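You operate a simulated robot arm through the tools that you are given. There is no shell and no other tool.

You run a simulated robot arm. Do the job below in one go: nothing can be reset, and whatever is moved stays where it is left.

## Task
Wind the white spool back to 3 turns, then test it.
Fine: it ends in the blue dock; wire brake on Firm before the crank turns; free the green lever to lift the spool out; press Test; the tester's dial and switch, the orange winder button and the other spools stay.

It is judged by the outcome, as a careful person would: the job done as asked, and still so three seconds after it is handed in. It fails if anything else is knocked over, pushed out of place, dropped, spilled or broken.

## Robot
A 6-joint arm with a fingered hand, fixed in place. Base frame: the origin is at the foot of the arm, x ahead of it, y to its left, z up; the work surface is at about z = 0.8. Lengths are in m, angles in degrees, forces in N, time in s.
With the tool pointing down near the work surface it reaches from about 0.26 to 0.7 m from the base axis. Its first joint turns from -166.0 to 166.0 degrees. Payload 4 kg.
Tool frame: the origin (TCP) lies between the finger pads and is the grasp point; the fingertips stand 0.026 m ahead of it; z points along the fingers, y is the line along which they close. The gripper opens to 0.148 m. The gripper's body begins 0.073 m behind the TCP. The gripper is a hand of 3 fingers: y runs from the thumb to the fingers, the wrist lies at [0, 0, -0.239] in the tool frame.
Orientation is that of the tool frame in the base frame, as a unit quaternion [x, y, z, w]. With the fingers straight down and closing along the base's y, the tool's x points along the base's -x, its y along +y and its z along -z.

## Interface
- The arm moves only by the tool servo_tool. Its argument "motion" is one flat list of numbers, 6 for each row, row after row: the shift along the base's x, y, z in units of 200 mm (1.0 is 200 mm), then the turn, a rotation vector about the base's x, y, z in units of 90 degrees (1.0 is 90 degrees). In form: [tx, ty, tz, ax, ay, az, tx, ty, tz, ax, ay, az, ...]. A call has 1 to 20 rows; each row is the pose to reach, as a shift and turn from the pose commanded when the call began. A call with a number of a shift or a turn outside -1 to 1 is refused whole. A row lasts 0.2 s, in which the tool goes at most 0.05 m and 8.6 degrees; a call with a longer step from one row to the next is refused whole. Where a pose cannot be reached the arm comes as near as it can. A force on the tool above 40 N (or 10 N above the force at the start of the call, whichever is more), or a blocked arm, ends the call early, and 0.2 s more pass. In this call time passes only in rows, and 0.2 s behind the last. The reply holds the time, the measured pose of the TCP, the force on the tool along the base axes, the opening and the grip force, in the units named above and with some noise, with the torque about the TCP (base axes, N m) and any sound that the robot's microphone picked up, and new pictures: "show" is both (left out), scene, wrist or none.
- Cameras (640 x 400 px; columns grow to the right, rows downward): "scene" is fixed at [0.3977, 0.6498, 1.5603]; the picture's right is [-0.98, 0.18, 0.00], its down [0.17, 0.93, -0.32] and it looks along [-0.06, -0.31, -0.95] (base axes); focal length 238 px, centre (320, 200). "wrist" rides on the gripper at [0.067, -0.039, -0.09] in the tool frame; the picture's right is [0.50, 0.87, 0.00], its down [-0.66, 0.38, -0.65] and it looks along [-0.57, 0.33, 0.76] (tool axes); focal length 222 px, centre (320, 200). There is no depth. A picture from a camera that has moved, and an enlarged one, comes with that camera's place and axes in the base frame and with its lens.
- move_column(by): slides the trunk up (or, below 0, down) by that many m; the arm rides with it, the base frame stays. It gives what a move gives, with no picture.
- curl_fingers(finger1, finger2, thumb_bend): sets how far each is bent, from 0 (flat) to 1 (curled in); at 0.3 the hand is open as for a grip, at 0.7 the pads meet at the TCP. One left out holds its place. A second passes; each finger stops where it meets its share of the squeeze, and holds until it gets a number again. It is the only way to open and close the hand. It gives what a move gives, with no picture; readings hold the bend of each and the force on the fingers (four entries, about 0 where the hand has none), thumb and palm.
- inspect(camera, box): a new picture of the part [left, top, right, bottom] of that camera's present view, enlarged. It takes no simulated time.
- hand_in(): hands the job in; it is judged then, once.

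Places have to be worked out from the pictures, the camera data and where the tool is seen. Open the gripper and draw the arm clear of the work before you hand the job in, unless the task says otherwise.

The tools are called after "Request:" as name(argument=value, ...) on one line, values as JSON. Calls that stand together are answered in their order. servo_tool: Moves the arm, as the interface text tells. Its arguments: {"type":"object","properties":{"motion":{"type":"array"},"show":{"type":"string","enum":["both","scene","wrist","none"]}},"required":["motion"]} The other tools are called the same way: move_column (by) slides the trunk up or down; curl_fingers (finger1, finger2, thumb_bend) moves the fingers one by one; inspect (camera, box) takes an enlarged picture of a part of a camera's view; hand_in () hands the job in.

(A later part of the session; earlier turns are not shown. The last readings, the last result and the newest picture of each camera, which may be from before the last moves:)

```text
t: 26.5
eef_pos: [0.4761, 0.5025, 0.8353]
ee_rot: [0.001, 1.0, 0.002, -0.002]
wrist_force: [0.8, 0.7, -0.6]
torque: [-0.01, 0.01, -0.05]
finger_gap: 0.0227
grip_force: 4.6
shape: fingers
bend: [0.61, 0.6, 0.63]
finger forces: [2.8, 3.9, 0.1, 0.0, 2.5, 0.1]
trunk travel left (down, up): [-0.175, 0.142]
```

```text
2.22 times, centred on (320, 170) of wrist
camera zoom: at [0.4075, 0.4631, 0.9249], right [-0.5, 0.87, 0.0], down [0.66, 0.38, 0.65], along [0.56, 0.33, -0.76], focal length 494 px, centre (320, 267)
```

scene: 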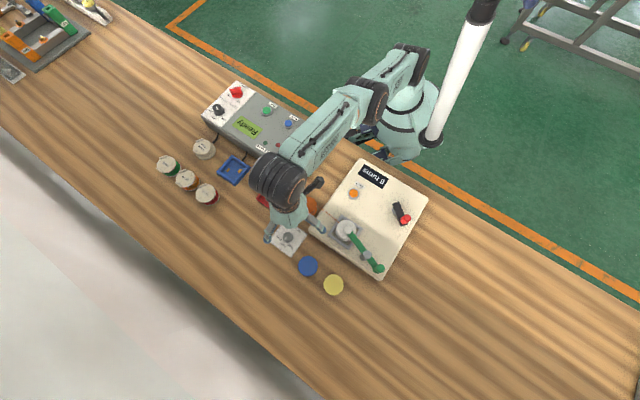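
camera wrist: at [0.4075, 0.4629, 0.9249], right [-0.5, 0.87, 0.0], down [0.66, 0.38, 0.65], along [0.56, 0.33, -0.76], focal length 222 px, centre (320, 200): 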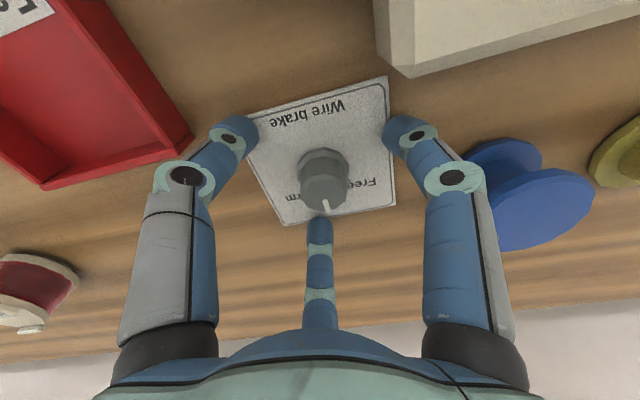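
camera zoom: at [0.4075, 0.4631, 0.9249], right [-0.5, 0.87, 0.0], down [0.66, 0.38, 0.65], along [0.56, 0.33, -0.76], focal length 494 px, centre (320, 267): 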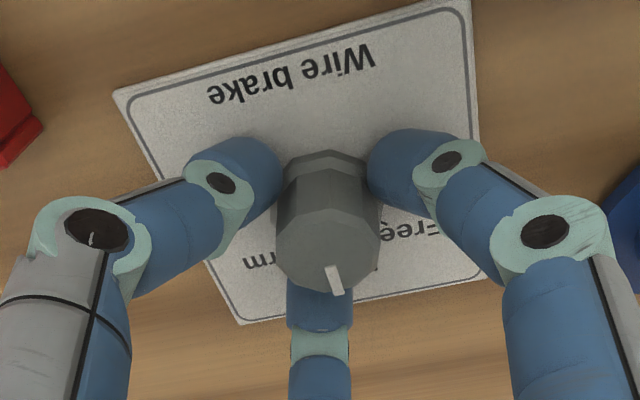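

All three fingers hold the knob. Turning clockwise by 45° (negative about z).

Request:
servo_tool(motion=[0, 0, 0, 0, 0, -0.06, 0, 0, 0, 0, 0, -0.12, 0, 0, 0, 0, 0, -0.18, 0, 0, 0, 0, 0, -0.24, 0, 0, 0, 0, 0, -0.3, 0, 0, 0, 0, 0, -0.36, 0, 0, 0, 0, 0, -0.42, 0, 0, 0, 0, 0, -0.48, 0, 0, 0, 0, 0, -0.5, 0, 0, 0, 0, 0, -0.5], show="both")

Request:
inspect(camera="wrist", box=[200, 80, 440, 260])

```text
t: 28.7
eef_pos: [0.4756, 0.5061, 0.8364]
ee_rot: [0.383, 0.924, 0.001, -0.001]
wrist_force: [-1.4, 1.3, -5.3]
torque: [0.02, 0.04, 0.0]
finger_gap: 0.0231
grip_force: 4.6
shape: fingers
bend: [0.61, 0.61, 0.63]
finger forces: [2.9, 3.2, 0.0, 0.1, 2.8, 0.1]
trunk travel left (down, up): [-0.175, 0.142]
camera wrist: at [0.3987, 0.524, 0.9259], right [0.26, 0.97, 0.0], down [0.73, -0.2, 0.65], along [0.63, -0.17, -0.76], focal length 222 px, centre (320, 200)
```

scene: 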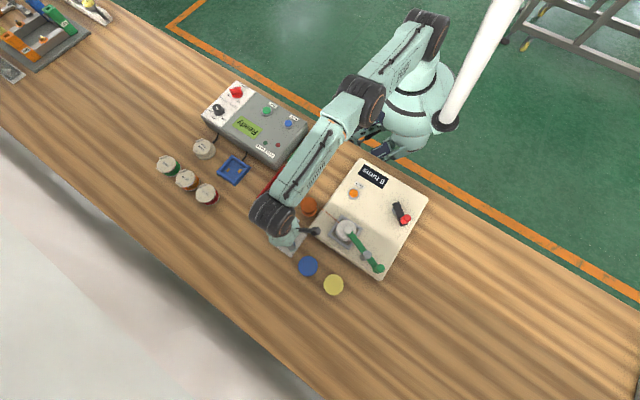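
wrist: 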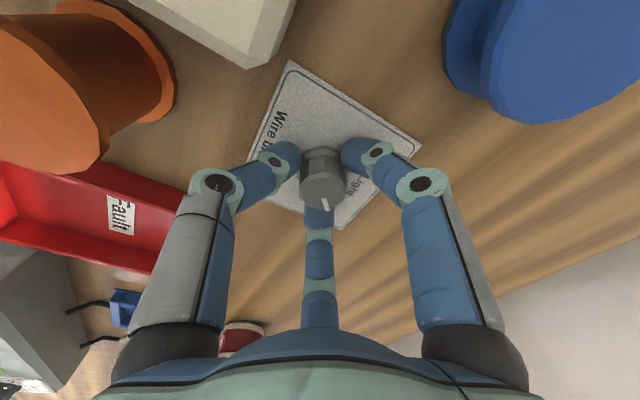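

```text
2.22 times, centred on (320, 170) of wrist
camera zoom: at [0.3987, 0.524, 0.9259], right [0.26, 0.97, 0.0], down [0.73, -0.2, 0.65], along [0.63, -0.17, -0.76], focal length 494 px, centre (320, 267)
```

zoom: 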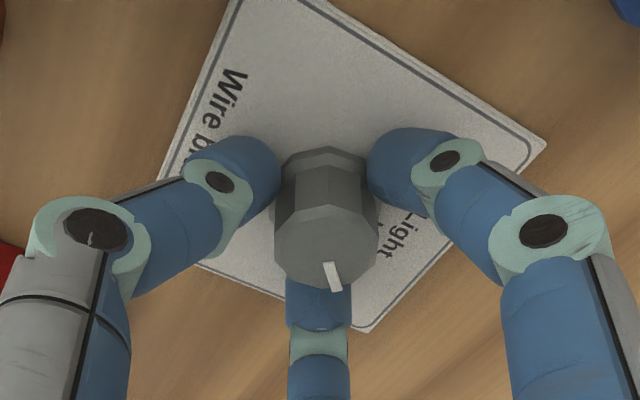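

The knob turned with the hand. Releasing and checking the pointer.

Request:
curl_fingers(finger1=0.5, finger2=0.5, thumb_bend=0.5)

Request:
servo_tool(motion=[0, 0, 0.08, 0, 0, 0, 0, 0, 0.16, 0, 0, 0, 0, 0, 0.26, 0, 0, 0, -0.03, -0.03, 0.36, 0, 0, 0, -0.06, -0.06, 0.45, 0, 0, 0, -0.06, -0.06, 0.45, 0, 0, 0], show="wrist")

Request:
inspect(camera="wrist", box=[250, 60, 410, 180])

Request:
inspect(camera="scene", box=[260, 208, 320, 258])

```text
t: 29.7
eef_pos: [0.4752, 0.5038, 0.8372]
ee_rot: [0.384, 0.923, 0.001, -0.002]
wrist_force: [0.0, -0.4, -0.1]
torque: [-0.02, -0.02, -0.03]
finger_gap: 0.0616
grip_force: 0.0
shape: fingers
bend: [0.5, 0.5, 0.5]
finger forces: [0.0, 0.0, 0.0, 0.0, 0.0, 0.0]
trunk travel left (down, up): [-0.175, 0.142]
```

```text
t: 31.1
eef_pos: [0.4676, 0.4944, 0.9273]
ee_rot: [0.383, 0.924, 0.0, -0.002]
wrist_force: [0.5, 0.5, -0.4]
torque: [0.0, -0.02, -0.01]
finger_gap: 0.0618
grip_force: 0.0
shape: fingers
bend: [0.5, 0.5, 0.5]
finger forces: [0.0, 0.1, 0.0, 0.0, 0.0, 0.0]
out of reach, approached as far as the arm can: row 3, 5, 6
trunk travel left (down, up): [-0.175, 0.142]
camera wrist: at [0.3909, 0.514, 1.016], right [0.26, 0.97, 0.0], down [0.73, -0.2, 0.65], along [0.63, -0.17, -0.76], focal length 222 px, centre (320, 200)
```

wrist: 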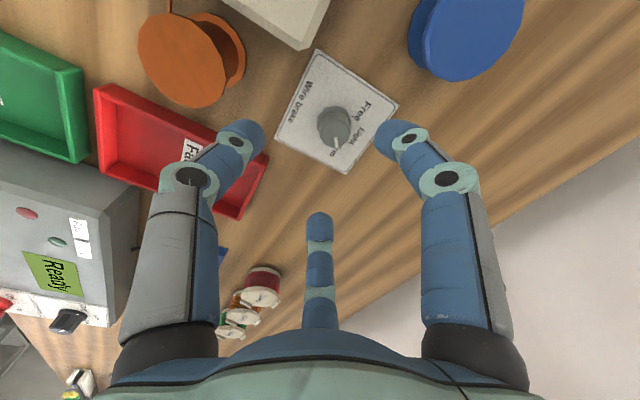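

```text
3.33 times, centred on (330, 120) of wrist
camera zoom: at [0.3909, 0.514, 1.016], right [0.26, 0.97, 0.0], down [0.73, -0.2, 0.65], along [0.63, -0.17, -0.76], focal length 740 px, centre (287, 467)
```

zoom: 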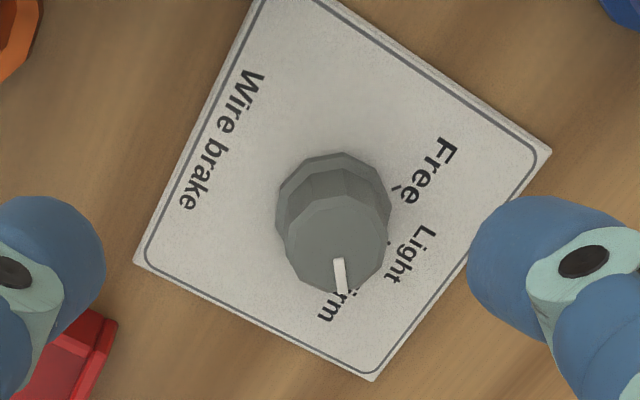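

```text
8.00 times, centred on (290, 233) of scene
camera zoom: at [0.3977, 0.6498, 1.5603], right [-0.98, 0.18, 0.0], down [0.17, 0.93, -0.32], along [-0.06, -0.31, -0.95], focal length 1903 px, centre (560, -64)
```

zoom: 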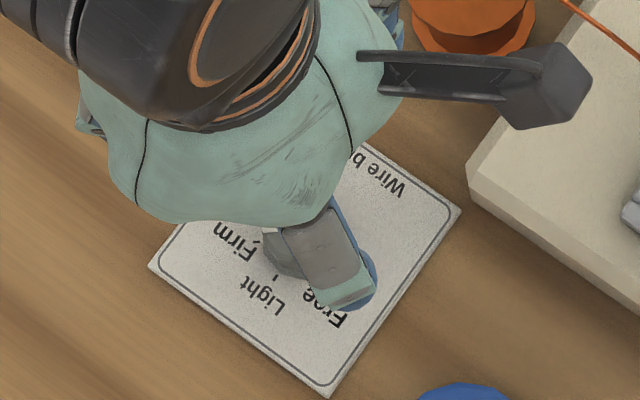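

The pointer now reads Firm. I'll retreat upward and toward the base, checking the brake and counter again once the arm is clear.

Request:
servo_tool(motion=[-0.1, -0.03, 0.12, 0, 0, 0.05, -0.22, -0.07, 0.24, 0, 0, 0.1, -0.34, -0.11, 0.34, 0, 0, 0.15, -0.46, -0.14, 0.44, 0, 0, 0.2, -0.58, -0.18, 0.54, 0, 0, 0.25, -0.7, -0.22, 0.6, 0, 0, 0.3, -0.82, -0.26, 0.6, 0, 0, 0.36, -0.94, -0.3, 0.6, 0, 0, 0.42, -0.94, -0.3, 0.6, 0, 0, 0.42], show="scene")

Request:
inspect(camera="scene", box=[260, 208, 320, 258])

```text
t: 33.1
eef_pos: [0.3509, 0.517, 1.0991]
ee_rot: [0.063, 0.998, -0.004, -0.005]
wrist_force: [0.2, 1.0, -0.3]
torque: [-0.02, 0.01, 0.02]
finger_gap: 0.0619
grip_force: 0.1
shape: fingers
bend: [0.5, 0.5, 0.5]
finger forces: [0.1, 0.1, 0.0, 0.0, 0.0, 0.0]
out of reach, approached as far as the arm can: row 1, 2, 3, 4, 5, 6, 7, 8, 9
trunk travel left (down, up): [-0.175, 0.142]
```

scene: 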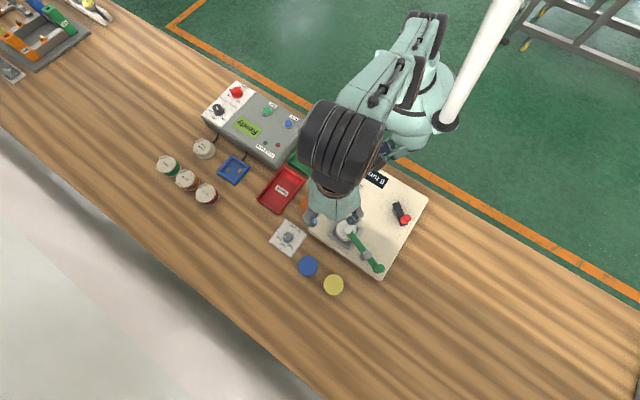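

```text
8.00 times, centred on (290, 233) of scene
camera zoom: at [0.3977, 0.6498, 1.5603], right [-0.98, 0.18, 0.0], down [0.17, 0.93, -0.32], along [-0.06, -0.31, -0.95], focal length 1903 px, centre (560, -64)
```

zoom: 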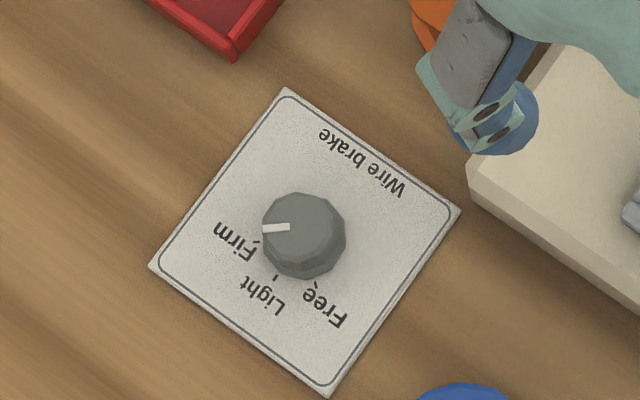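

The brake is on Firm. The arm ended short of the commanded point, so I'll keep retracting in small steps and check tracking.

Request:
servo_tool(motion=[0, 0, 0, 0, 0, 0, 0, 0, 0, 0, 0, 0, 0, 0, 0, 0, 0, 0], show="none")

```text
t: 33.9
eef_pos: [0.3524, 0.5151, 1.0993]
ee_rot: [0.064, 0.998, -0.004, -0.004]
wrist_force: [0.5, -0.3, 0.1]
torque: [0.0, 0.03, 0.01]
finger_gap: 0.0621
grip_force: 0.1
shape: fingers
bend: [0.5, 0.5, 0.5]
finger forces: [0.0, 0.1, 0.0, 0.1, 0.0, 0.0]
trunk travel left (down, up): [-0.175, 0.142]
```

Request:
servo_tool(motion=[-0.06, -0.08, -0.02, 0, 0, 0.02, -0.12, -0.16, -0.05, 0, 0, 0.04, -0.2, -0.24, -0.08, 0, 0, 0.06, -0.28, -0.32, -0.1, 0, 0, 0.08, -0.36, -0.4, -0.12, 0, 0, 0.1, -0.36, -0.4, -0.12, 0, 0, 0.1], show="none")

```text
t: 35.3
eef_pos: [0.3401, 0.5246, 1.0999]
ee_rot: [-0.014, 1.0, -0.003, -0.004]
wrist_force: [-0.8, 0.3, -0.3]
torque: [-0.02, 0.02, 0.02]
finger_gap: 0.0619
grip_force: 0.0
shape: fingers
bend: [0.5, 0.5, 0.5]
finger forces: [0.0, 0.0, 0.1, 0.0, 0.1, 0.2]
out of reach, approached as far as the arm can: row 1, 2, 3, 4, 5, 6
trunk travel left (down, up): [-0.175, 0.142]
```

Retraction is refused at this trunk height, so I'll lower the trunk by 0.1 (hand goes to z≈1.0, still clear of the lever) where this worked before.

Request:
move_column(by=-0.1)

Request:
servo_tool(motion=[-0.04, -0.06, 0, 0, 0, 0, -0.08, -0.12, 0, 0, 0, 0, -0.12, -0.18, 0, 0, 0, 0.0, -0.16, -0.24, 0, 0, 0, 0, -0.16, -0.24, 0, 0, 0, 0], show="scene")

```text
t: 36.6
eef_pos: [0.3544, 0.5258, 0.9807]
ee_rot: [-0.015, 1.0, -0.003, -0.024]
wrist_force: [-0.5, -0.2, -0.1]
torque: [-0.01, -0.01, -0.02]
finger_gap: 0.0621
grip_force: 0.1
shape: fingers
bend: [0.5, 0.5, 0.5]
finger forces: [0.0, 0.0, 0.1, 0.0, 0.1, 0.0]
trunk travel left (down, up): [-0.075, 0.242]
```

```text
t: 37.8
eef_pos: [0.3552, 0.5235, 0.9841]
ee_rot: [-0.015, 1.0, -0.003, -0.025]
wrist_force: [0.1, -0.2, 0.0]
torque: [-0.01, -0.01, 0.0]
finger_gap: 0.0619
grip_force: 0.0
shape: fingers
bend: [0.5, 0.5, 0.5]
finger forces: [0.0, 0.0, 0.1, 0.1, 0.0, 0.0]
out of reach, approached as far as the arm can: row 1, 2, 3, 4, 5
trunk travel left (down, up): [-0.075, 0.242]
```

scene: 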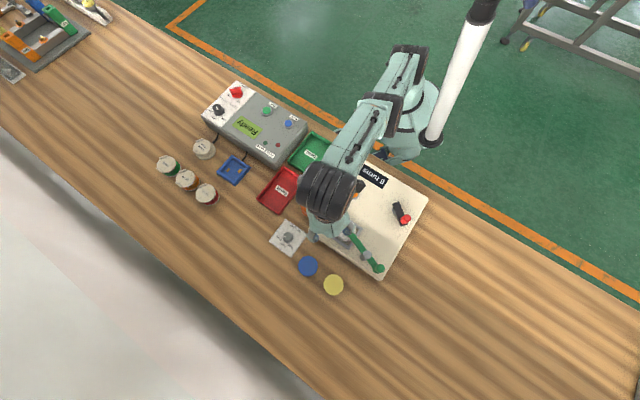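

The arm is stretched straight (singular), so pulling inward has no effect. Dropping slightly at the same radius should bend the elbow; I'll try that in small steps.

Request:
servo_tool(motion=[0, 0, -0.05, 0, -0.01, 0, 0, 0, -0.1, 0, -0.02, 0, 0, 0, -0.15, 0, -0.03, 0, -0.02, -0.03, -0.2, 0, -0.03, 0, -0.05, -0.08, -0.2, 0, -0.03, 0, -0.1, -0.16, -0.2, 0, -0.03, 0, -0.1, -0.16, -0.2, 0, -0.03, 0], show="none")

```text
t: 39.4
eef_pos: [0.3571, 0.5214, 0.9862]
ee_rot: [-0.015, 1.0, -0.011, -0.007]
wrist_force: [-0.3, 0.1, 0.3]
torque: [0.01, -0.01, -0.04]
finger_gap: 0.0618
grip_force: 0.0
shape: fingers
bend: [0.5, 0.5, 0.5]
finger forces: [0.0, 0.0, 0.0, 0.0, 0.1, 0.0]
out of reach, approached as far as the arm can: row 1, 2, 3, 4, 5, 6, 7
trunk travel left (down, up): [-0.075, 0.242]
```

Request:
inspect(camera="scene", box=[270, 20, 470, 260])

Request:
inspect(camera="wrist", box=[0, 0, 640, 400])

```text
1.67 times, centred on (370, 140) of scene
camera zoom: at [0.3977, 0.6498, 1.5603], right [-0.98, 0.18, 0.0], down [0.17, 0.93, -0.32], along [-0.06, -0.31, -0.95], focal length 396 px, centre (237, 300)
```

zoom: 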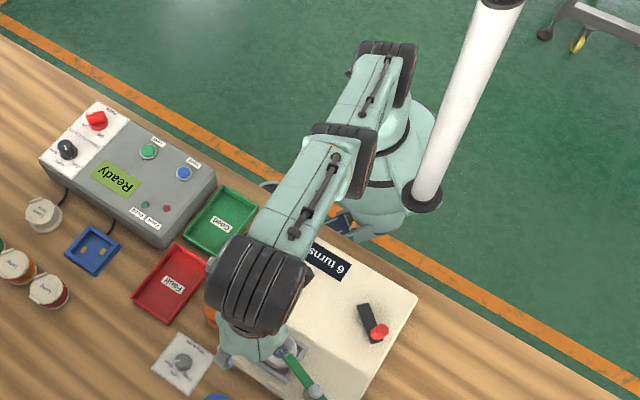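

```text
1.00 times, centred on (320, 200) of wrist (not enlarged: the box is as wide or as high as the picture)
camera zoom: at [0.2909, 0.4824, 1.0769], right [-0.53, 0.85, -0.01], down [0.65, 0.41, 0.64], along [0.55, 0.33, -0.77], focal length 222 px, centre (320, 200)
```

zoom: 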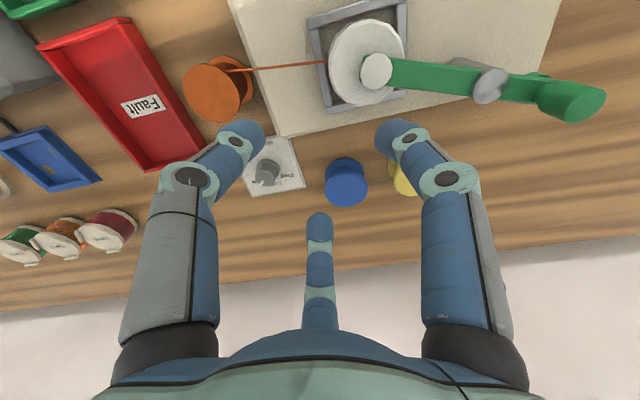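

The readings fit a fully straight arm (shoulder-wrist 0.695 m), a singular posture. I'll break it by pitching the tool so the fingers lean inward while retracting, which makes the elbow bend upward.

Request:
servo_tool(motion=[-0.05, -0.07, 0.04, -0.04, 0.027, 0, -0.1, -0.14, 0.08, -0.08, 0.054, 0, -0.15, -0.21, 0.12, -0.12, 0.081, 0, -0.2, -0.29, 0.16, -0.16, 0.108, 0, -0.25, -0.37, 0.2, -0.19, 0.13, 0, -0.31, -0.45, 0.22, -0.19, 0.13, 0, -0.31, -0.45, 0.22, -0.19, 0.13, 0], show="scene")

```text
t: 41.0
eef_pos: [0.2876, 0.4251, 1.0216]
ee_rot: [-0.015, 0.983, -0.148, -0.104]
wrist_force: [-0.3, -0.2, 0.6]
torque: [-0.01, -0.02, -0.03]
finger_gap: 0.0621
grip_force: 0.1
shape: fingers
bend: [0.5, 0.5, 0.5]
finger forces: [0.1, 0.0, 0.0, 0.1, 0.0, 0.0]
out of reach, approached as far as the arm can: row 3, 4, 5, 6, 7
trunk travel left (down, up): [-0.075, 0.242]
```

scene: 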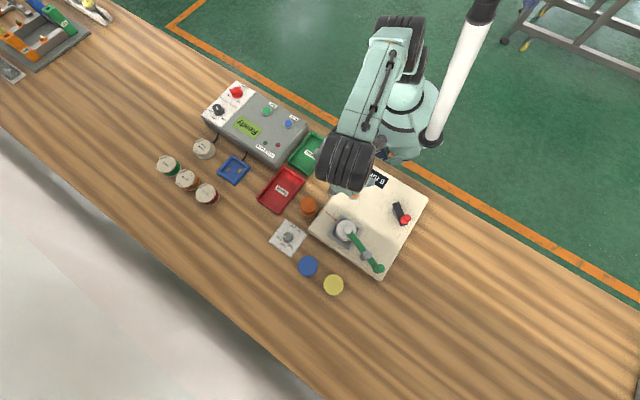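

The wrist is now slightly inside the reach sphere, so the elbow has begun to bend. Keep retracting, holding this tilt.

Request:
servo_tool(motion=[0, 0, 0, 0, 0, 0, -0.02, -0.03, 0.03, 0, 0, 0, -0.05, -0.07, 0.06, 0, 0, 0, -0.08, -0.11, 0.09, 0, 0, 0, -0.11, -0.15, 0.12, 0, 0, 0, -0.11, -0.15, 0.12, 0, 0, 0], show="scene")

```text
t: 42.4
eef_pos: [0.2672, 0.3955, 1.0446]
ee_rot: [-0.016, 0.983, -0.15, -0.105]
wrist_force: [-0.9, -0.3, 0.8]
torque: [0.04, 0.0, 0.0]
finger_gap: 0.062
grip_force: 0.0
shape: fingers
bend: [0.5, 0.5, 0.5]
finger forces: [0.0, 0.1, 0.1, 0.0, 0.1, 0.0]
trunk travel left (down, up): [-0.075, 0.242]
```

scene: 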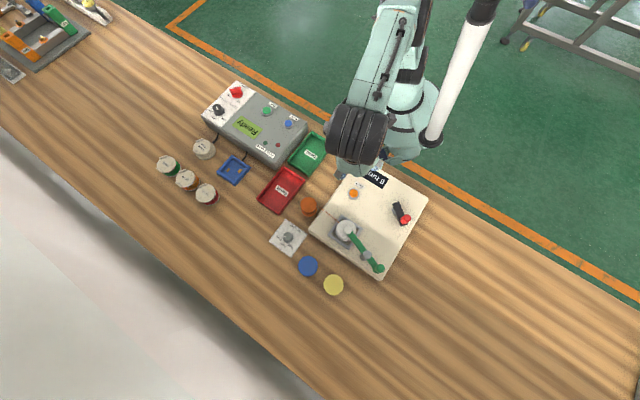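

The arm is free again. I'll level the tool and move over the crank knob.

Request:
servo_tool(motion=[-0.05, 0.03, 0, 0.03, -0.02, 0.02, -0.12, 0.1, 0, 0.06, -0.04, 0.04, -0.2, 0.17, 0, 0.09, -0.06, 0.06, -0.28, 0.25, 0, 0.12, -0.08, 0.08, -0.36, 0.33, 0, 0.15, -0.1, 0.1, -0.44, 0.41, 0, 0.17, -0.12, 0.12, -0.52, 0.49, 0, 0.19, -0.13, 0.14, -0.6, 0.57, 0, 0.19, -0.13, 0.16, -0.68, 0.62, -0.1, 0.19, -0.13, 0.18, -0.72, 0.65, -0.2, 0.19, -0.13, 0.2, -0.72, 0.65, -0.3, 0.19, -0.13, 0.2, -0.72, 0.65, -0.3, 0.19, -0.13, 0.2], show="both")

```text
t: 45.0
eef_pos: [0.1374, 0.5203, 0.9813]
ee_rot: [-0.153, 0.988, -0.021, 0.022]
wrist_force: [-0.1, 1.0, 0.0]
torque: [0.04, 0.0, -0.01]
finger_gap: 0.0617
grip_force: 0.0
shape: fingers
bend: [0.5, 0.5, 0.5]
finger forces: [0.1, 0.0, 0.1, 0.0, 0.0, 0.0]
trunk travel left (down, up): [-0.075, 0.242]
camera wrist: at [0.0787, 0.4653, 1.0689], right [-0.74, 0.67, -0.06], down [0.48, 0.58, 0.66], along [0.48, 0.46, -0.75], focal length 222 px, centre (320, 200)
```

scene: 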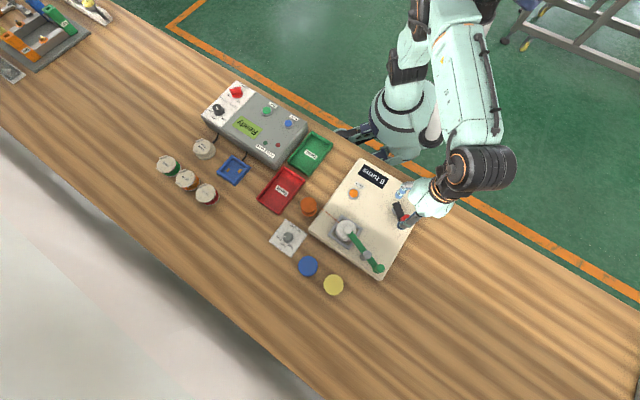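
wrist: 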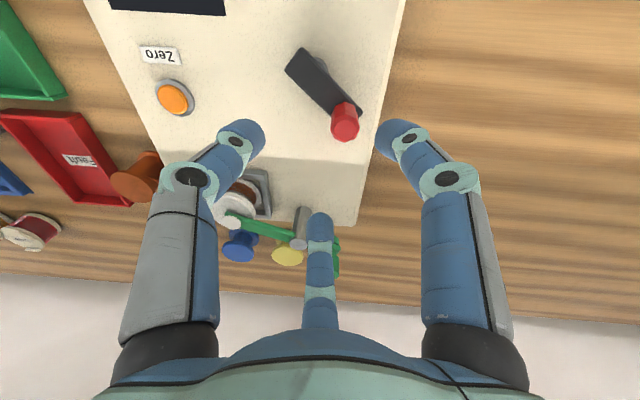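

I'll take out the residual tilt and then re-measure the knob.

Request:
servo_tool(motion=[-0.04, 0.02, -0.03, 0.011, 0.016, 0, -0.075, 0.04, -0.06, 0.022, 0.032, 0, -0.075, 0.04, -0.06, 0.022, 0.032, 0], show="wrist")

Request:
inspect(camera="wrist", box=[260, 20, 400, 180])

```text
t: 45.8
eef_pos: [0.1229, 0.5295, 0.9703]
ee_rot: [-0.153, 0.988, 0.001, 0.001]
wrist_force: [-0.2, -0.8, 0.1]
torque: [-0.03, 0.02, 0.01]
finger_gap: 0.062
grip_force: 0.0
shape: fingers
bend: [0.5, 0.5, 0.5]
finger forces: [0.0, 0.0, 0.0, 0.0, 0.1, 0.1]
trunk travel left (down, up): [-0.075, 0.242]
camera wrist: at [0.0688, 0.4714, 1.0583], right [-0.74, 0.67, 0.0], down [0.51, 0.56, 0.66], along [0.44, 0.48, -0.75], focal length 222 px, centre (320, 200)
```

wrist: 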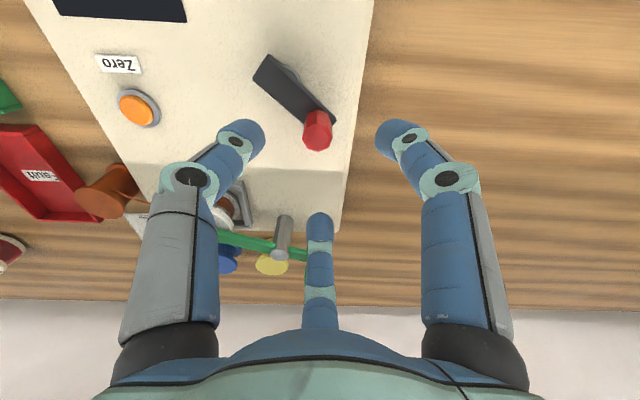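

```text
2.50 times, centred on (330, 100) of wrist
camera zoom: at [0.0688, 0.4714, 1.0583], right [-0.74, 0.67, 0.0], down [0.51, 0.56, 0.66], along [0.44, 0.48, -0.75], focal length 555 px, centre (295, 450)
```

zoom: 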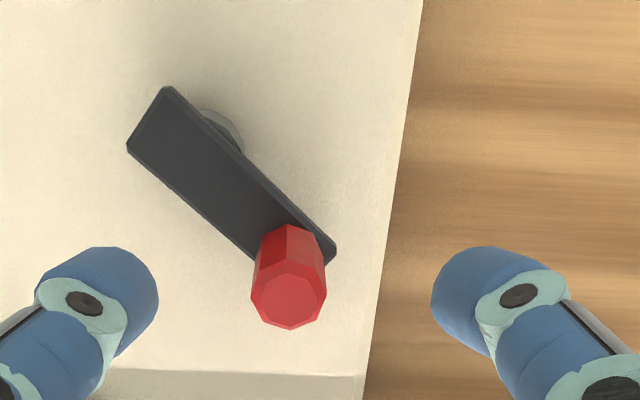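

Knob centre measured at (0.1215, 0.526), hand is right over it. Descending so the fingertips end just above the crank arm, then caging the knob.

Request:
servo_tool(motion=[0, -0.005, -0.1, 0, 0, 0, -0.005, -0.015, -0.2, 0, 0, 0, -0.006, -0.018, -0.3, 0, 0, 0, -0.006, -0.018, -0.365, 0, 0, 0, -0.006, -0.018, -0.365, 0, 0, 0], show="wrist")

Request:
inspect(camera="wrist", box=[200, 60, 440, 260])

```text
t: 47.0
eef_pos: [0.1076, 0.5292, 0.9021]
ee_rot: [-0.165, 0.986, 0.005, 0.001]
wrist_force: [-0.7, -0.3, 0.2]
torque: [0.0, 0.01, -0.03]
finger_gap: 0.0621
grip_force: 0.1
shape: fingers
bend: [0.5, 0.5, 0.5]
finger forces: [0.1, 0.1, 0.1, 0.0, 0.0, 0.0]
trunk travel left (down, up): [-0.075, 0.242]
camera wrist: at [0.0552, 0.4683, 0.9901], right [-0.75, 0.66, 0.0], down [0.49, 0.56, 0.66], along [0.43, 0.5, -0.75], focal length 222 px, centre (320, 200)
```

wrist: 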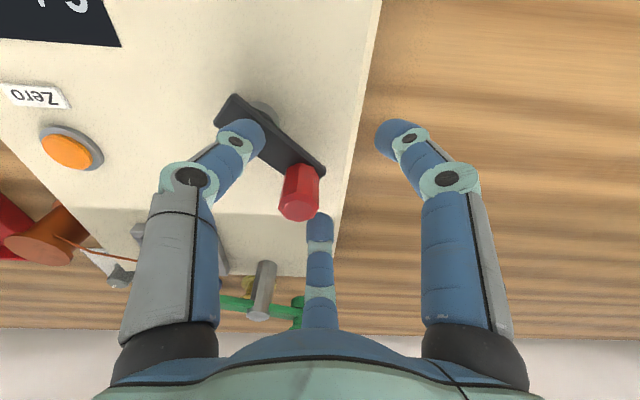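

```text
2.00 times, centred on (320, 160) of wrist
camera zoom: at [0.0552, 0.4683, 0.9901], right [-0.75, 0.66, 0.0], down [0.49, 0.56, 0.66], along [0.43, 0.5, -0.75], focal length 444 px, centre (320, 280)
```

zoom: 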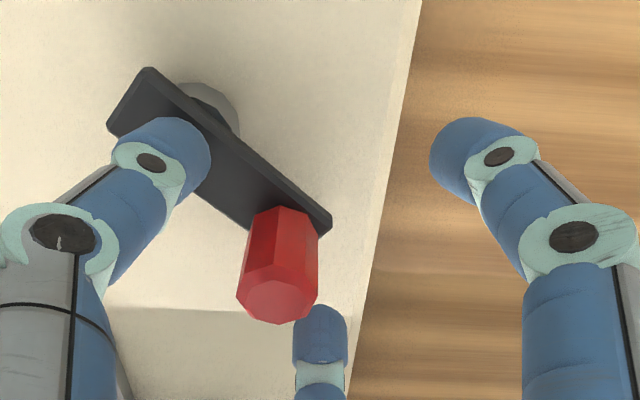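

The hand drifted in x while descending (lag). I'll let it settle and check.

Request:
servo_tool(motion=[0, 0, 0, 0, 0, 0, 0, 0, 0, 0, 0, 0], show="none")

```text
t: 47.6
eef_pos: [0.1073, 0.5287, 0.9014]
ee_rot: [-0.166, 0.986, 0.003, 0.002]
wrist_force: [-0.7, -0.6, 0.4]
torque: [0.02, 0.01, 0.04]
finger_gap: 0.0622
grip_force: 0.1
shape: fingers
bend: [0.5, 0.5, 0.5]
finger forces: [0.0, 0.0, 0.0, 0.2, 0.0, 0.0]
trunk travel left (down, up): [-0.075, 0.242]
```

Request:
inspect(camera="scene", box=[340, 0, 560, 260])

Request:
servo_tool(motion=[0.03, -0.007, 0, 0, 0, 0, 0.065, -0.014, 0, 0, 0, 0, 0.065, -0.014, 0, 0, 0, 0], show="wrist")

```text
1.54 times, centred on (450, 130) of scene
camera zoom: at [0.3977, 0.6498, 1.5603], right [-0.98, 0.18, 0.0], down [0.17, 0.93, -0.32], along [-0.06, -0.31, -0.95], focal length 366 px, centre (120, 308)
```

zoom: 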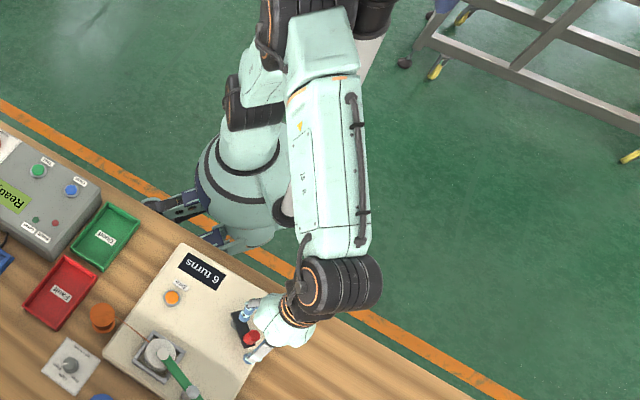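

```text
t: 48.4
eef_pos: [0.1191, 0.5263, 0.8996]
ee_rot: [-0.168, 0.986, 0.003, 0.002]
wrist_force: [-0.1, 0.6, 0.1]
torque: [-0.02, -0.02, -0.02]
finger_gap: 0.0619
grip_force: 0.1
shape: fingers
bend: [0.5, 0.5, 0.5]
finger forces: [0.0, 0.0, 0.0, 0.0, 0.0, 0.0]
trunk travel left (down, up): [-0.075, 0.242]
camera wrist: at [0.0668, 0.4663, 0.988], right [-0.76, 0.65, 0.0], down [0.49, 0.57, 0.66], along [0.43, 0.5, -0.75], focal length 222 px, centre (320, 200)
```

wrist: 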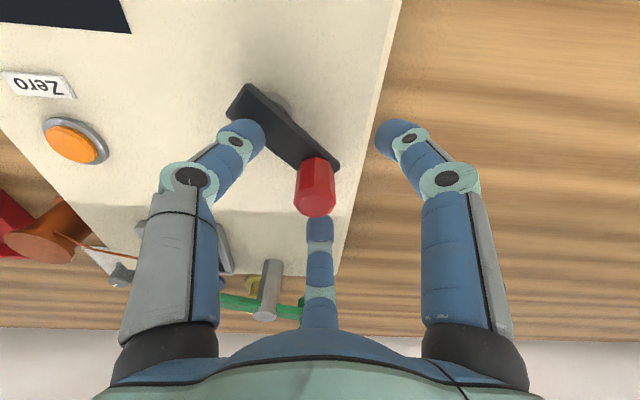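

Centred within ~3 mm. Closing to a loose cage around the knob.

Request:
curl_fingers(finger1=0.6, finger2=0.6, thumb_bend=0.6)

Request:
inspect(camera="wrist", box=[200, 60, 440, 260])

```text
t: 49.4
eef_pos: [0.1195, 0.5273, 0.9003]
ee_rot: [-0.168, 0.986, 0.003, 0.001]
wrist_force: [-0.6, -0.5, 0.5]
torque: [0.02, 0.0, 0.02]
finger_gap: 0.0303
grip_force: 0.0
shape: fingers
bend: [0.6, 0.6, 0.6]
finger forces: [0.0, 0.0, 0.1, 0.0, 0.0, 0.0]
trunk travel left (down, up): [-0.075, 0.242]
```

```text
2.00 times, centred on (320, 160) of wrist
camera zoom: at [0.0672, 0.4662, 0.9884], right [-0.76, 0.65, 0.0], down [0.49, 0.57, 0.66], along [0.43, 0.5, -0.75], focal length 444 px, centre (320, 280)
```

zoom: 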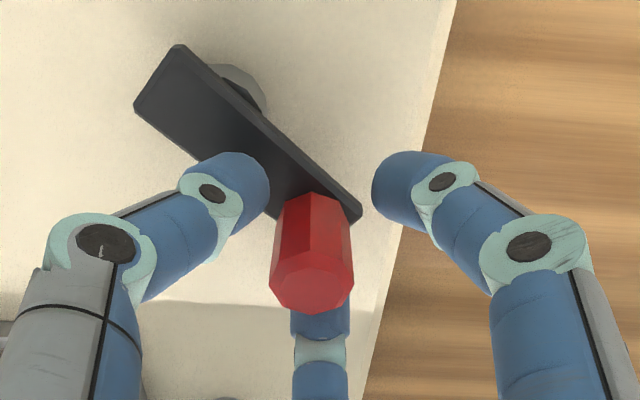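

The cage is set with a few millimetres of slack. First a 60° counter-clockwise trial while watching the counter.

Request:
servo_tool(motion=[-0.0389, -0.0051, 0, 0, 0, 0, -0.0763, -0.0169, 0, 0, 0, 0, -0.1111, -0.035, 0, 0, 0, 0, -0.1422, -0.0589, 0, 0, 0, 0, -0.1687, -0.0878, 0, 0, 0, 0, -0.1898, -0.1209, 0, 0, 0, 0, -0.1898, -0.1209, 0, 0, 0, 0], show="both")

Request:
inspect(camera="scene", box=[340, 150, 440, 240])

```text
t: 50.4
eef_pos: [0.1034, 0.5159, 0.8936]
ee_rot: [-0.157, 0.988, 0.0, 0.002]
wrist_force: [-0.4, 6.5, 29.8]
torque: [0.32, -0.31, 0.09]
finger_gap: 0.0285
grip_force: 17.9
shape: fingers
bend: [0.6, 0.58, 0.6]
finger forces: [0.0, 23.5, 0.0, 0.0, 11.3, 0.0]
trunk travel left (down, up): [-0.075, 0.242]
stopped in row 4: the force on the tool passed its limit at 45 N (the readings are from after the stop); the commanded pose is now the measured one
camera wrist: at [0.0506, 0.4567, 0.9823], right [-0.74, 0.67, 0.0], down [0.5, 0.56, 0.66], along [0.44, 0.49, -0.75], focal length 222 px, centre (320, 200)
```

scene: 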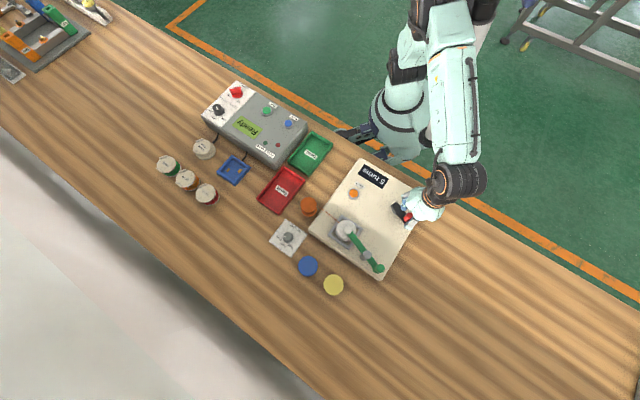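
wrist: 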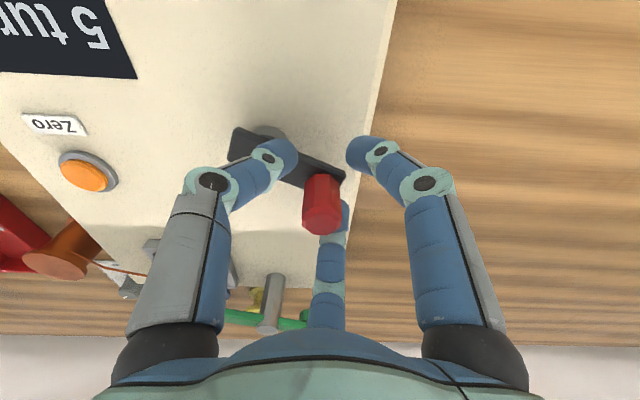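

```text
4.44 times, centred on (390, 195) of scene
camera zoom: at [0.3977, 0.6498, 1.5603], right [-0.98, 0.18, 0.0], down [0.17, 0.93, -0.32], along [-0.06, -0.31, -0.95], focal length 1057 px, centre (9, 222)
```

zoom: 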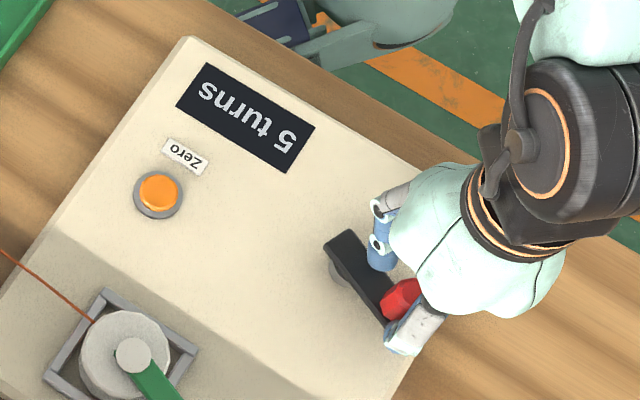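

The counter dropped to 5, so counter-clockwise is the right direction. The stop came from an upward force of ~30 N: a fingertip is pressing on the crank arm. I'll raise by about 1 cm.

Request:
servo_tool(motion=[0, 0, 0.025, 0, 0, 0, 0, 0, 0.05, 0, 0, 0, 0, 0, 0.05, 0, 0, 0], show="wrist")

Request:
inspect(camera="wrist", box=[200, 60, 440, 260])

```text
t: 51.2
eef_pos: [0.1055, 0.5154, 0.8984]
ee_rot: [-0.156, 0.988, -0.005, 0.0]
wrist_force: [-1.9, 4.0, -3.0]
torque: [0.04, 0.09, 0.12]
finger_gap: 0.0295
grip_force: 1.7
shape: fingers
bend: [0.6, 0.57, 0.6]
finger forces: [0.0, 4.4, 0.1, 0.0, 0.0, 0.0]
trunk travel left (down, up): [-0.075, 0.242]
camera wrist: at [0.052, 0.4578, 0.9881], right [-0.74, 0.67, -0.01], down [0.51, 0.57, 0.65], along [0.44, 0.48, -0.76], focal length 222 px, centre (320, 200)
```

wrist: 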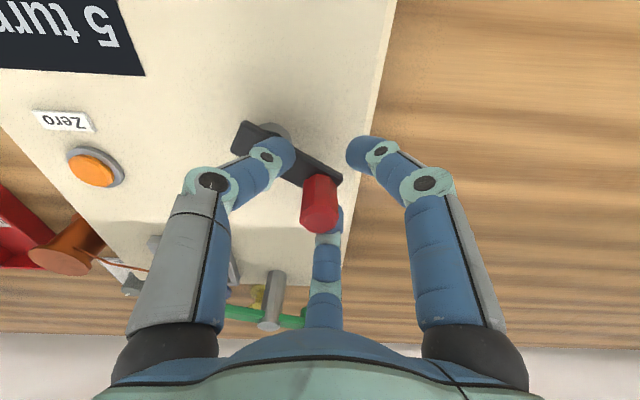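

```text
2.00 times, centred on (320, 160) of wrist
camera zoom: at [0.052, 0.4578, 0.9881], right [-0.74, 0.67, -0.01], down [0.51, 0.57, 0.65], along [0.44, 0.48, -0.76], focal length 444 px, centre (320, 280)
```

zoom: 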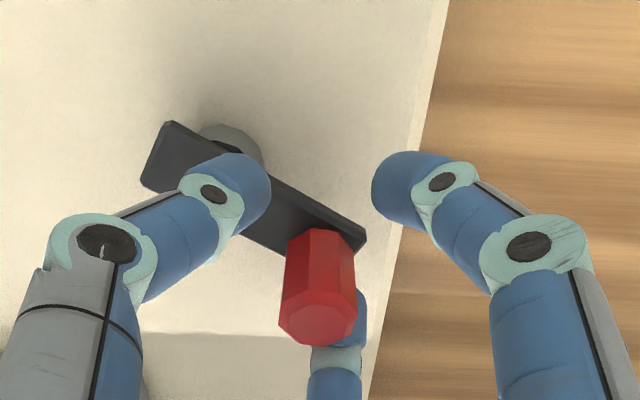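

The knob has barely moved; finger 2 gave way, so a firmer, centred grip is needed. I'll open slightly and re-measure the knob's position.

Request:
curl_fingers(finger1=0.5, finger2=0.5, thumb_bend=0.5)

Request:
servo_tool(motion=[0.03, 0.025, 0.01, 0.005, 0, 0, 0.06, 0.05, 0.02, 0.005, 0, 0, 0.06, 0.05, 0.02, 0.005, 0, 0], show="wrist")

Request:
inspect(camera="wrist", box=[200, 60, 440, 260])

Request:
inspect(camera="scene", box=[360, 160, 440, 240])

```text
t: 52.2
eef_pos: [0.1059, 0.5149, 0.9005]
ee_rot: [-0.155, 0.988, -0.004, 0.001]
wrist_force: [1.1, -0.8, 0.2]
torque: [0.0, -0.01, 0.03]
finger_gap: 0.0616
grip_force: 0.0
shape: fingers
bend: [0.5, 0.5, 0.5]
finger forces: [0.0, 0.0, 0.1, 0.0, 0.1, 0.0]
trunk travel left (down, up): [-0.075, 0.242]
```

```text
t: 53.0
eef_pos: [0.1156, 0.5268, 0.9071]
ee_rot: [-0.158, 0.987, 0.003, 0.002]
wrist_force: [-1.0, -0.2, 0.1]
torque: [0.02, 0.0, 0.0]
finger_gap: 0.0617
grip_force: 0.1
shape: fingers
bend: [0.5, 0.5, 0.5]
finger forces: [0.0, 0.1, 0.1, 0.0, 0.0, 0.1]
trunk travel left (down, up): [-0.075, 0.242]
camera wrist: at [0.0613, 0.467, 0.9945], right [-0.75, 0.67, 0.0], down [0.5, 0.56, 0.66], along [0.44, 0.49, -0.75], focal length 222 px, centre (320, 200)
```

wrist: 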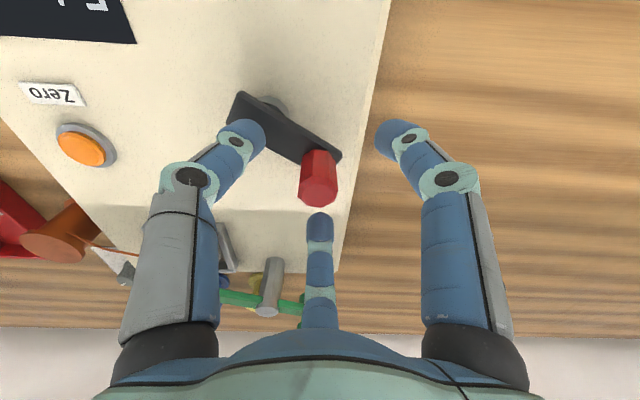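

```text
2.00 times, centred on (320, 160) of wrist
camera zoom: at [0.0613, 0.467, 0.9945], right [-0.75, 0.67, 0.0], down [0.5, 0.56, 0.66], along [0.44, 0.49, -0.75], focal length 444 px, centre (320, 280)
```

zoom: 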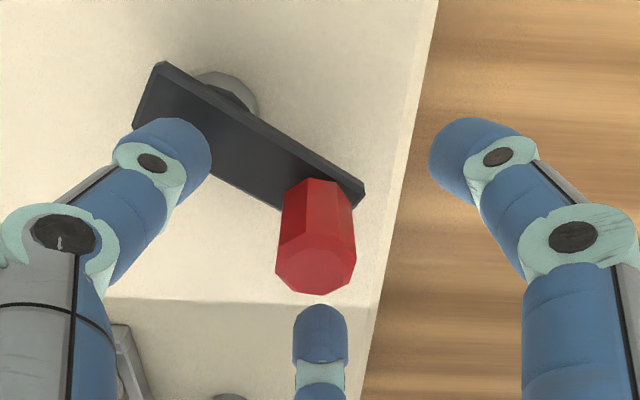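

```text
5.00 times, centred on (400, 200) of scene
camera zoom: at [0.3977, 0.6498, 1.5603], right [-0.98, 0.18, 0.0], down [0.17, 0.93, -0.32], along [-0.06, -0.31, -0.95], focal length 1189 px, centre (-80, 200)
```

zoom: 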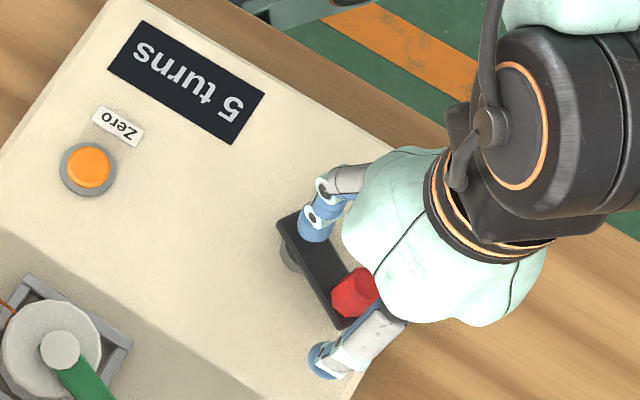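

The knob is at (0.116, 0.526), and the hand is centred on it. Closing firmly now.

Request:
curl_fingers(finger1=0.72, finger2=0.72, thumb_bend=0.72)

Request:
inspect(camera="wrist", box=[200, 60, 440, 260])

```text
t: 54.0
eef_pos: [0.116, 0.5249, 0.9062]
ee_rot: [-0.157, 0.988, 0.002, 0.002]
wrist_force: [0.1, -2.8, -3.4]
torque: [-0.06, 0.02, 0.0]
finger_gap: 0.0139
grip_force: 11.4
shape: fingers
bend: [0.65, 0.64, 0.66]
finger forces: [6.3, 7.5, 0.0, 0.1, 9.9, 0.1]
trunk travel left (down, up): [-0.075, 0.242]
```

```text
2.00 times, centred on (320, 160) of wrist
camera zoom: at [0.0618, 0.4668, 0.9941], right [-0.74, 0.67, 0.0], down [0.5, 0.56, 0.66], along [0.44, 0.49, -0.75], focal length 444 px, centre (320, 280)
```

zoom: 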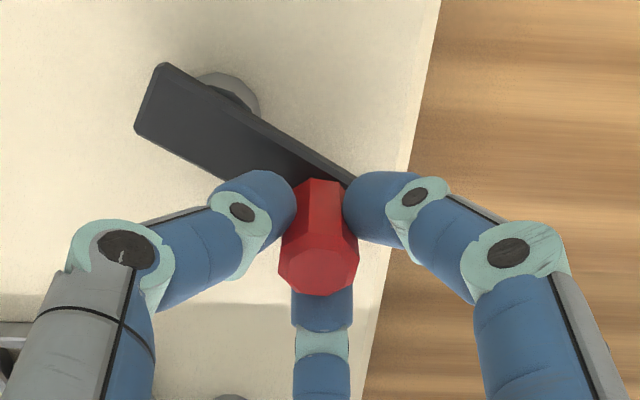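

Firm grip (6–10 N per finger). Now a slow 40° along the arc.

Request:
servo_tool(motion=[-0.018, -0.004, 0, 0, 0, 0, -0.0354, -0.01, 0, 0, 0, 0, -0.052, -0.017, 0, 0, 0, 0, -0.0685, -0.0259, 0, 0, 0, 0, -0.084, -0.036, 0, 0, 0, 0, -0.0984, -0.0474, 0, 0, 0, 0, -0.112, -0.06, 0, 0, 0, 0, -0.1241, -0.0737, 0, 0, 0, 0, -0.1241, -0.0737, 0, 0, 0, 0], show="both")

Request:
inspect(camera="wrist", box=[200, 60, 440, 260])

```text
t: 56.0
eef_pos: [0.0999, 0.5075, 0.8925]
ee_rot: [-0.148, 0.989, -0.011, -0.002]
wrist_force: [-6.6, 6.5, 15.4]
torque: [0.25, 0.16, 0.07]
finger_gap: 0.0082
grip_force: 14.6
shape: fingers
bend: [0.63, 0.62, 0.68]
finger forces: [10.4, 12.0, 0.0, 0.0, 6.4, 0.0]
trunk travel left (down, up): [-0.075, 0.242]
camera wrist: at [0.0454, 0.4511, 0.9822], right [-0.73, 0.68, -0.01], down [0.52, 0.57, 0.64], along [0.45, 0.46, -0.77], focal length 222 px, centre (320, 200)
```

scene: 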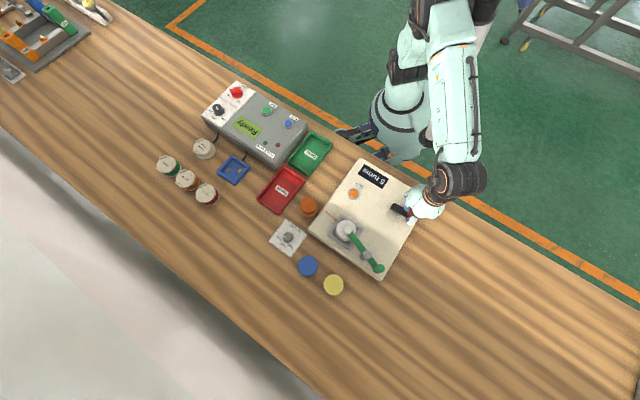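
wrist: 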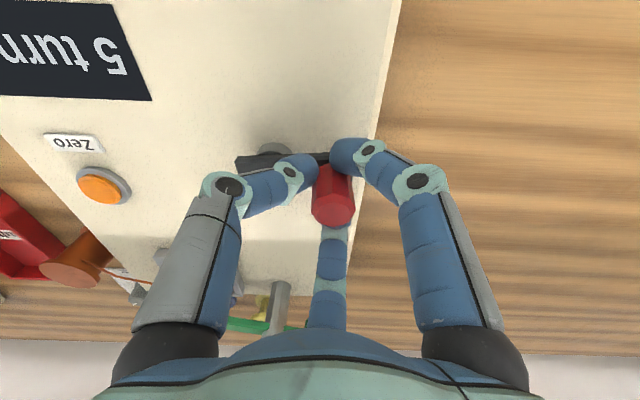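

```text
2.00 times, centred on (320, 160) of wrist
camera zoom: at [0.0454, 0.4511, 0.9822], right [-0.73, 0.68, -0.01], down [0.52, 0.57, 0.64], along [0.45, 0.46, -0.77], focal length 444 px, centre (320, 280)
```

zoom: 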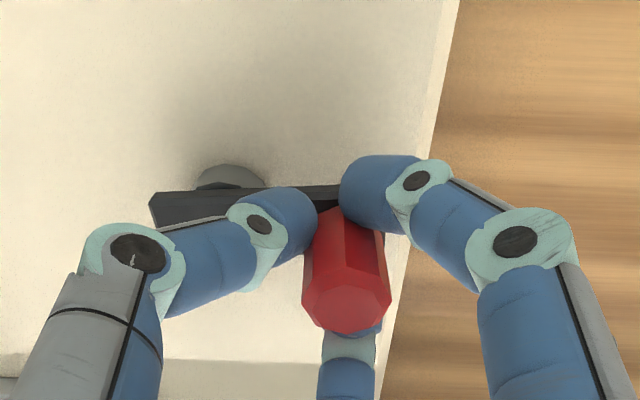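

The crank turned about 36° and follows well; fitting the knob positions gives the axis at about (0.1255, 0.4845) with R 0.042. The hand sags in z, so I'll add height and continue 75°.

Request:
servo_tool(motion=[0, 0, 0.03, 0, 0, 0, -0.0153, -0.0232, 0.06, 0, 0, 0, -0.0273, -0.0483, 0.06, 0, 0, 0, -0.036, -0.0747, 0.06, 0, 0, 0, -0.0412, -0.102, 0.06, 0, 0, 0, -0.0428, -0.1297, 0.06, 0, 0, 0, -0.0407, -0.1575, 0.06, 0, 0, 0, -0.0351, -0.1847, 0.06, 0, 0, 0, -0.0259, -0.2109, 0.06, 0, 0, 0, -0.0134, -0.2357, 0.06, 0, 0, 0, 0.0023, -0.2587, 0.06, 0, 0, 0, 0.0023, -0.2587, 0.06, 0, 0, 0], show="wrist")

Request:
inspect(camera="wrist", box=[200, 60, 440, 260])

```text
t: 58.6
eef_pos: [0.091, 0.4578, 0.9146]
ee_rot: [-0.16, 0.987, -0.002, 0.0]
wrist_force: [0.4, 0.4, 0.4]
torque: [0.0, 0.0, 0.0]
finger_gap: 0.0
grip_force: 0.2
shape: fingers
bend: [0.68, 0.68, 0.72]
finger forces: [0.1, 0.0, 0.0, 0.1, 0.1, 0.0]
trunk travel left (down, up): [-0.075, 0.242]
camera wrist: at [0.0367, 0.3998, 1.0037], right [-0.75, 0.67, 0.0], down [0.5, 0.57, 0.65], along [0.44, 0.49, -0.76], focal length 222 px, centre (320, 200)
```

wrist: 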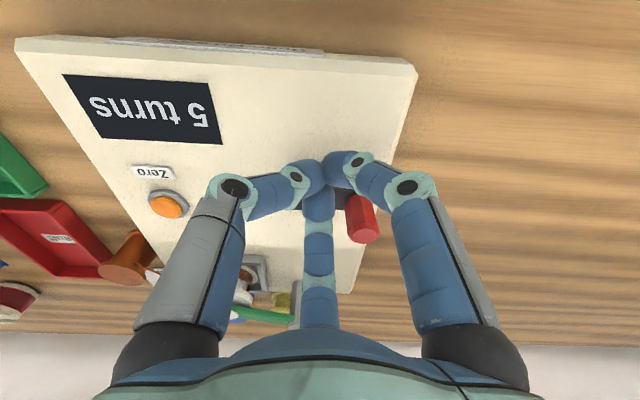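

```text
2.00 times, centred on (320, 160) of wrist
camera zoom: at [0.0367, 0.3998, 1.0037], right [-0.75, 0.67, 0.0], down [0.5, 0.57, 0.65], along [0.44, 0.49, -0.76], focal length 444 px, centre (320, 280)
```

zoom: 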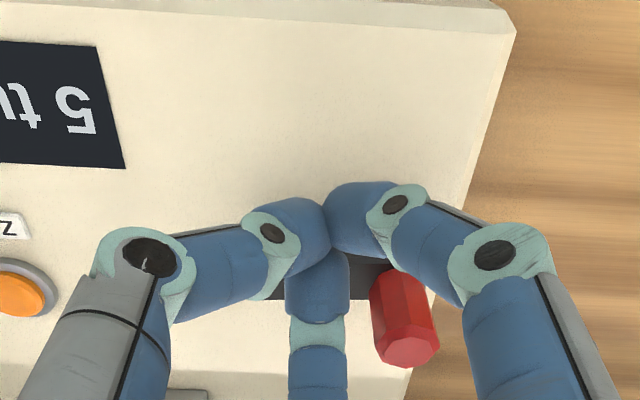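

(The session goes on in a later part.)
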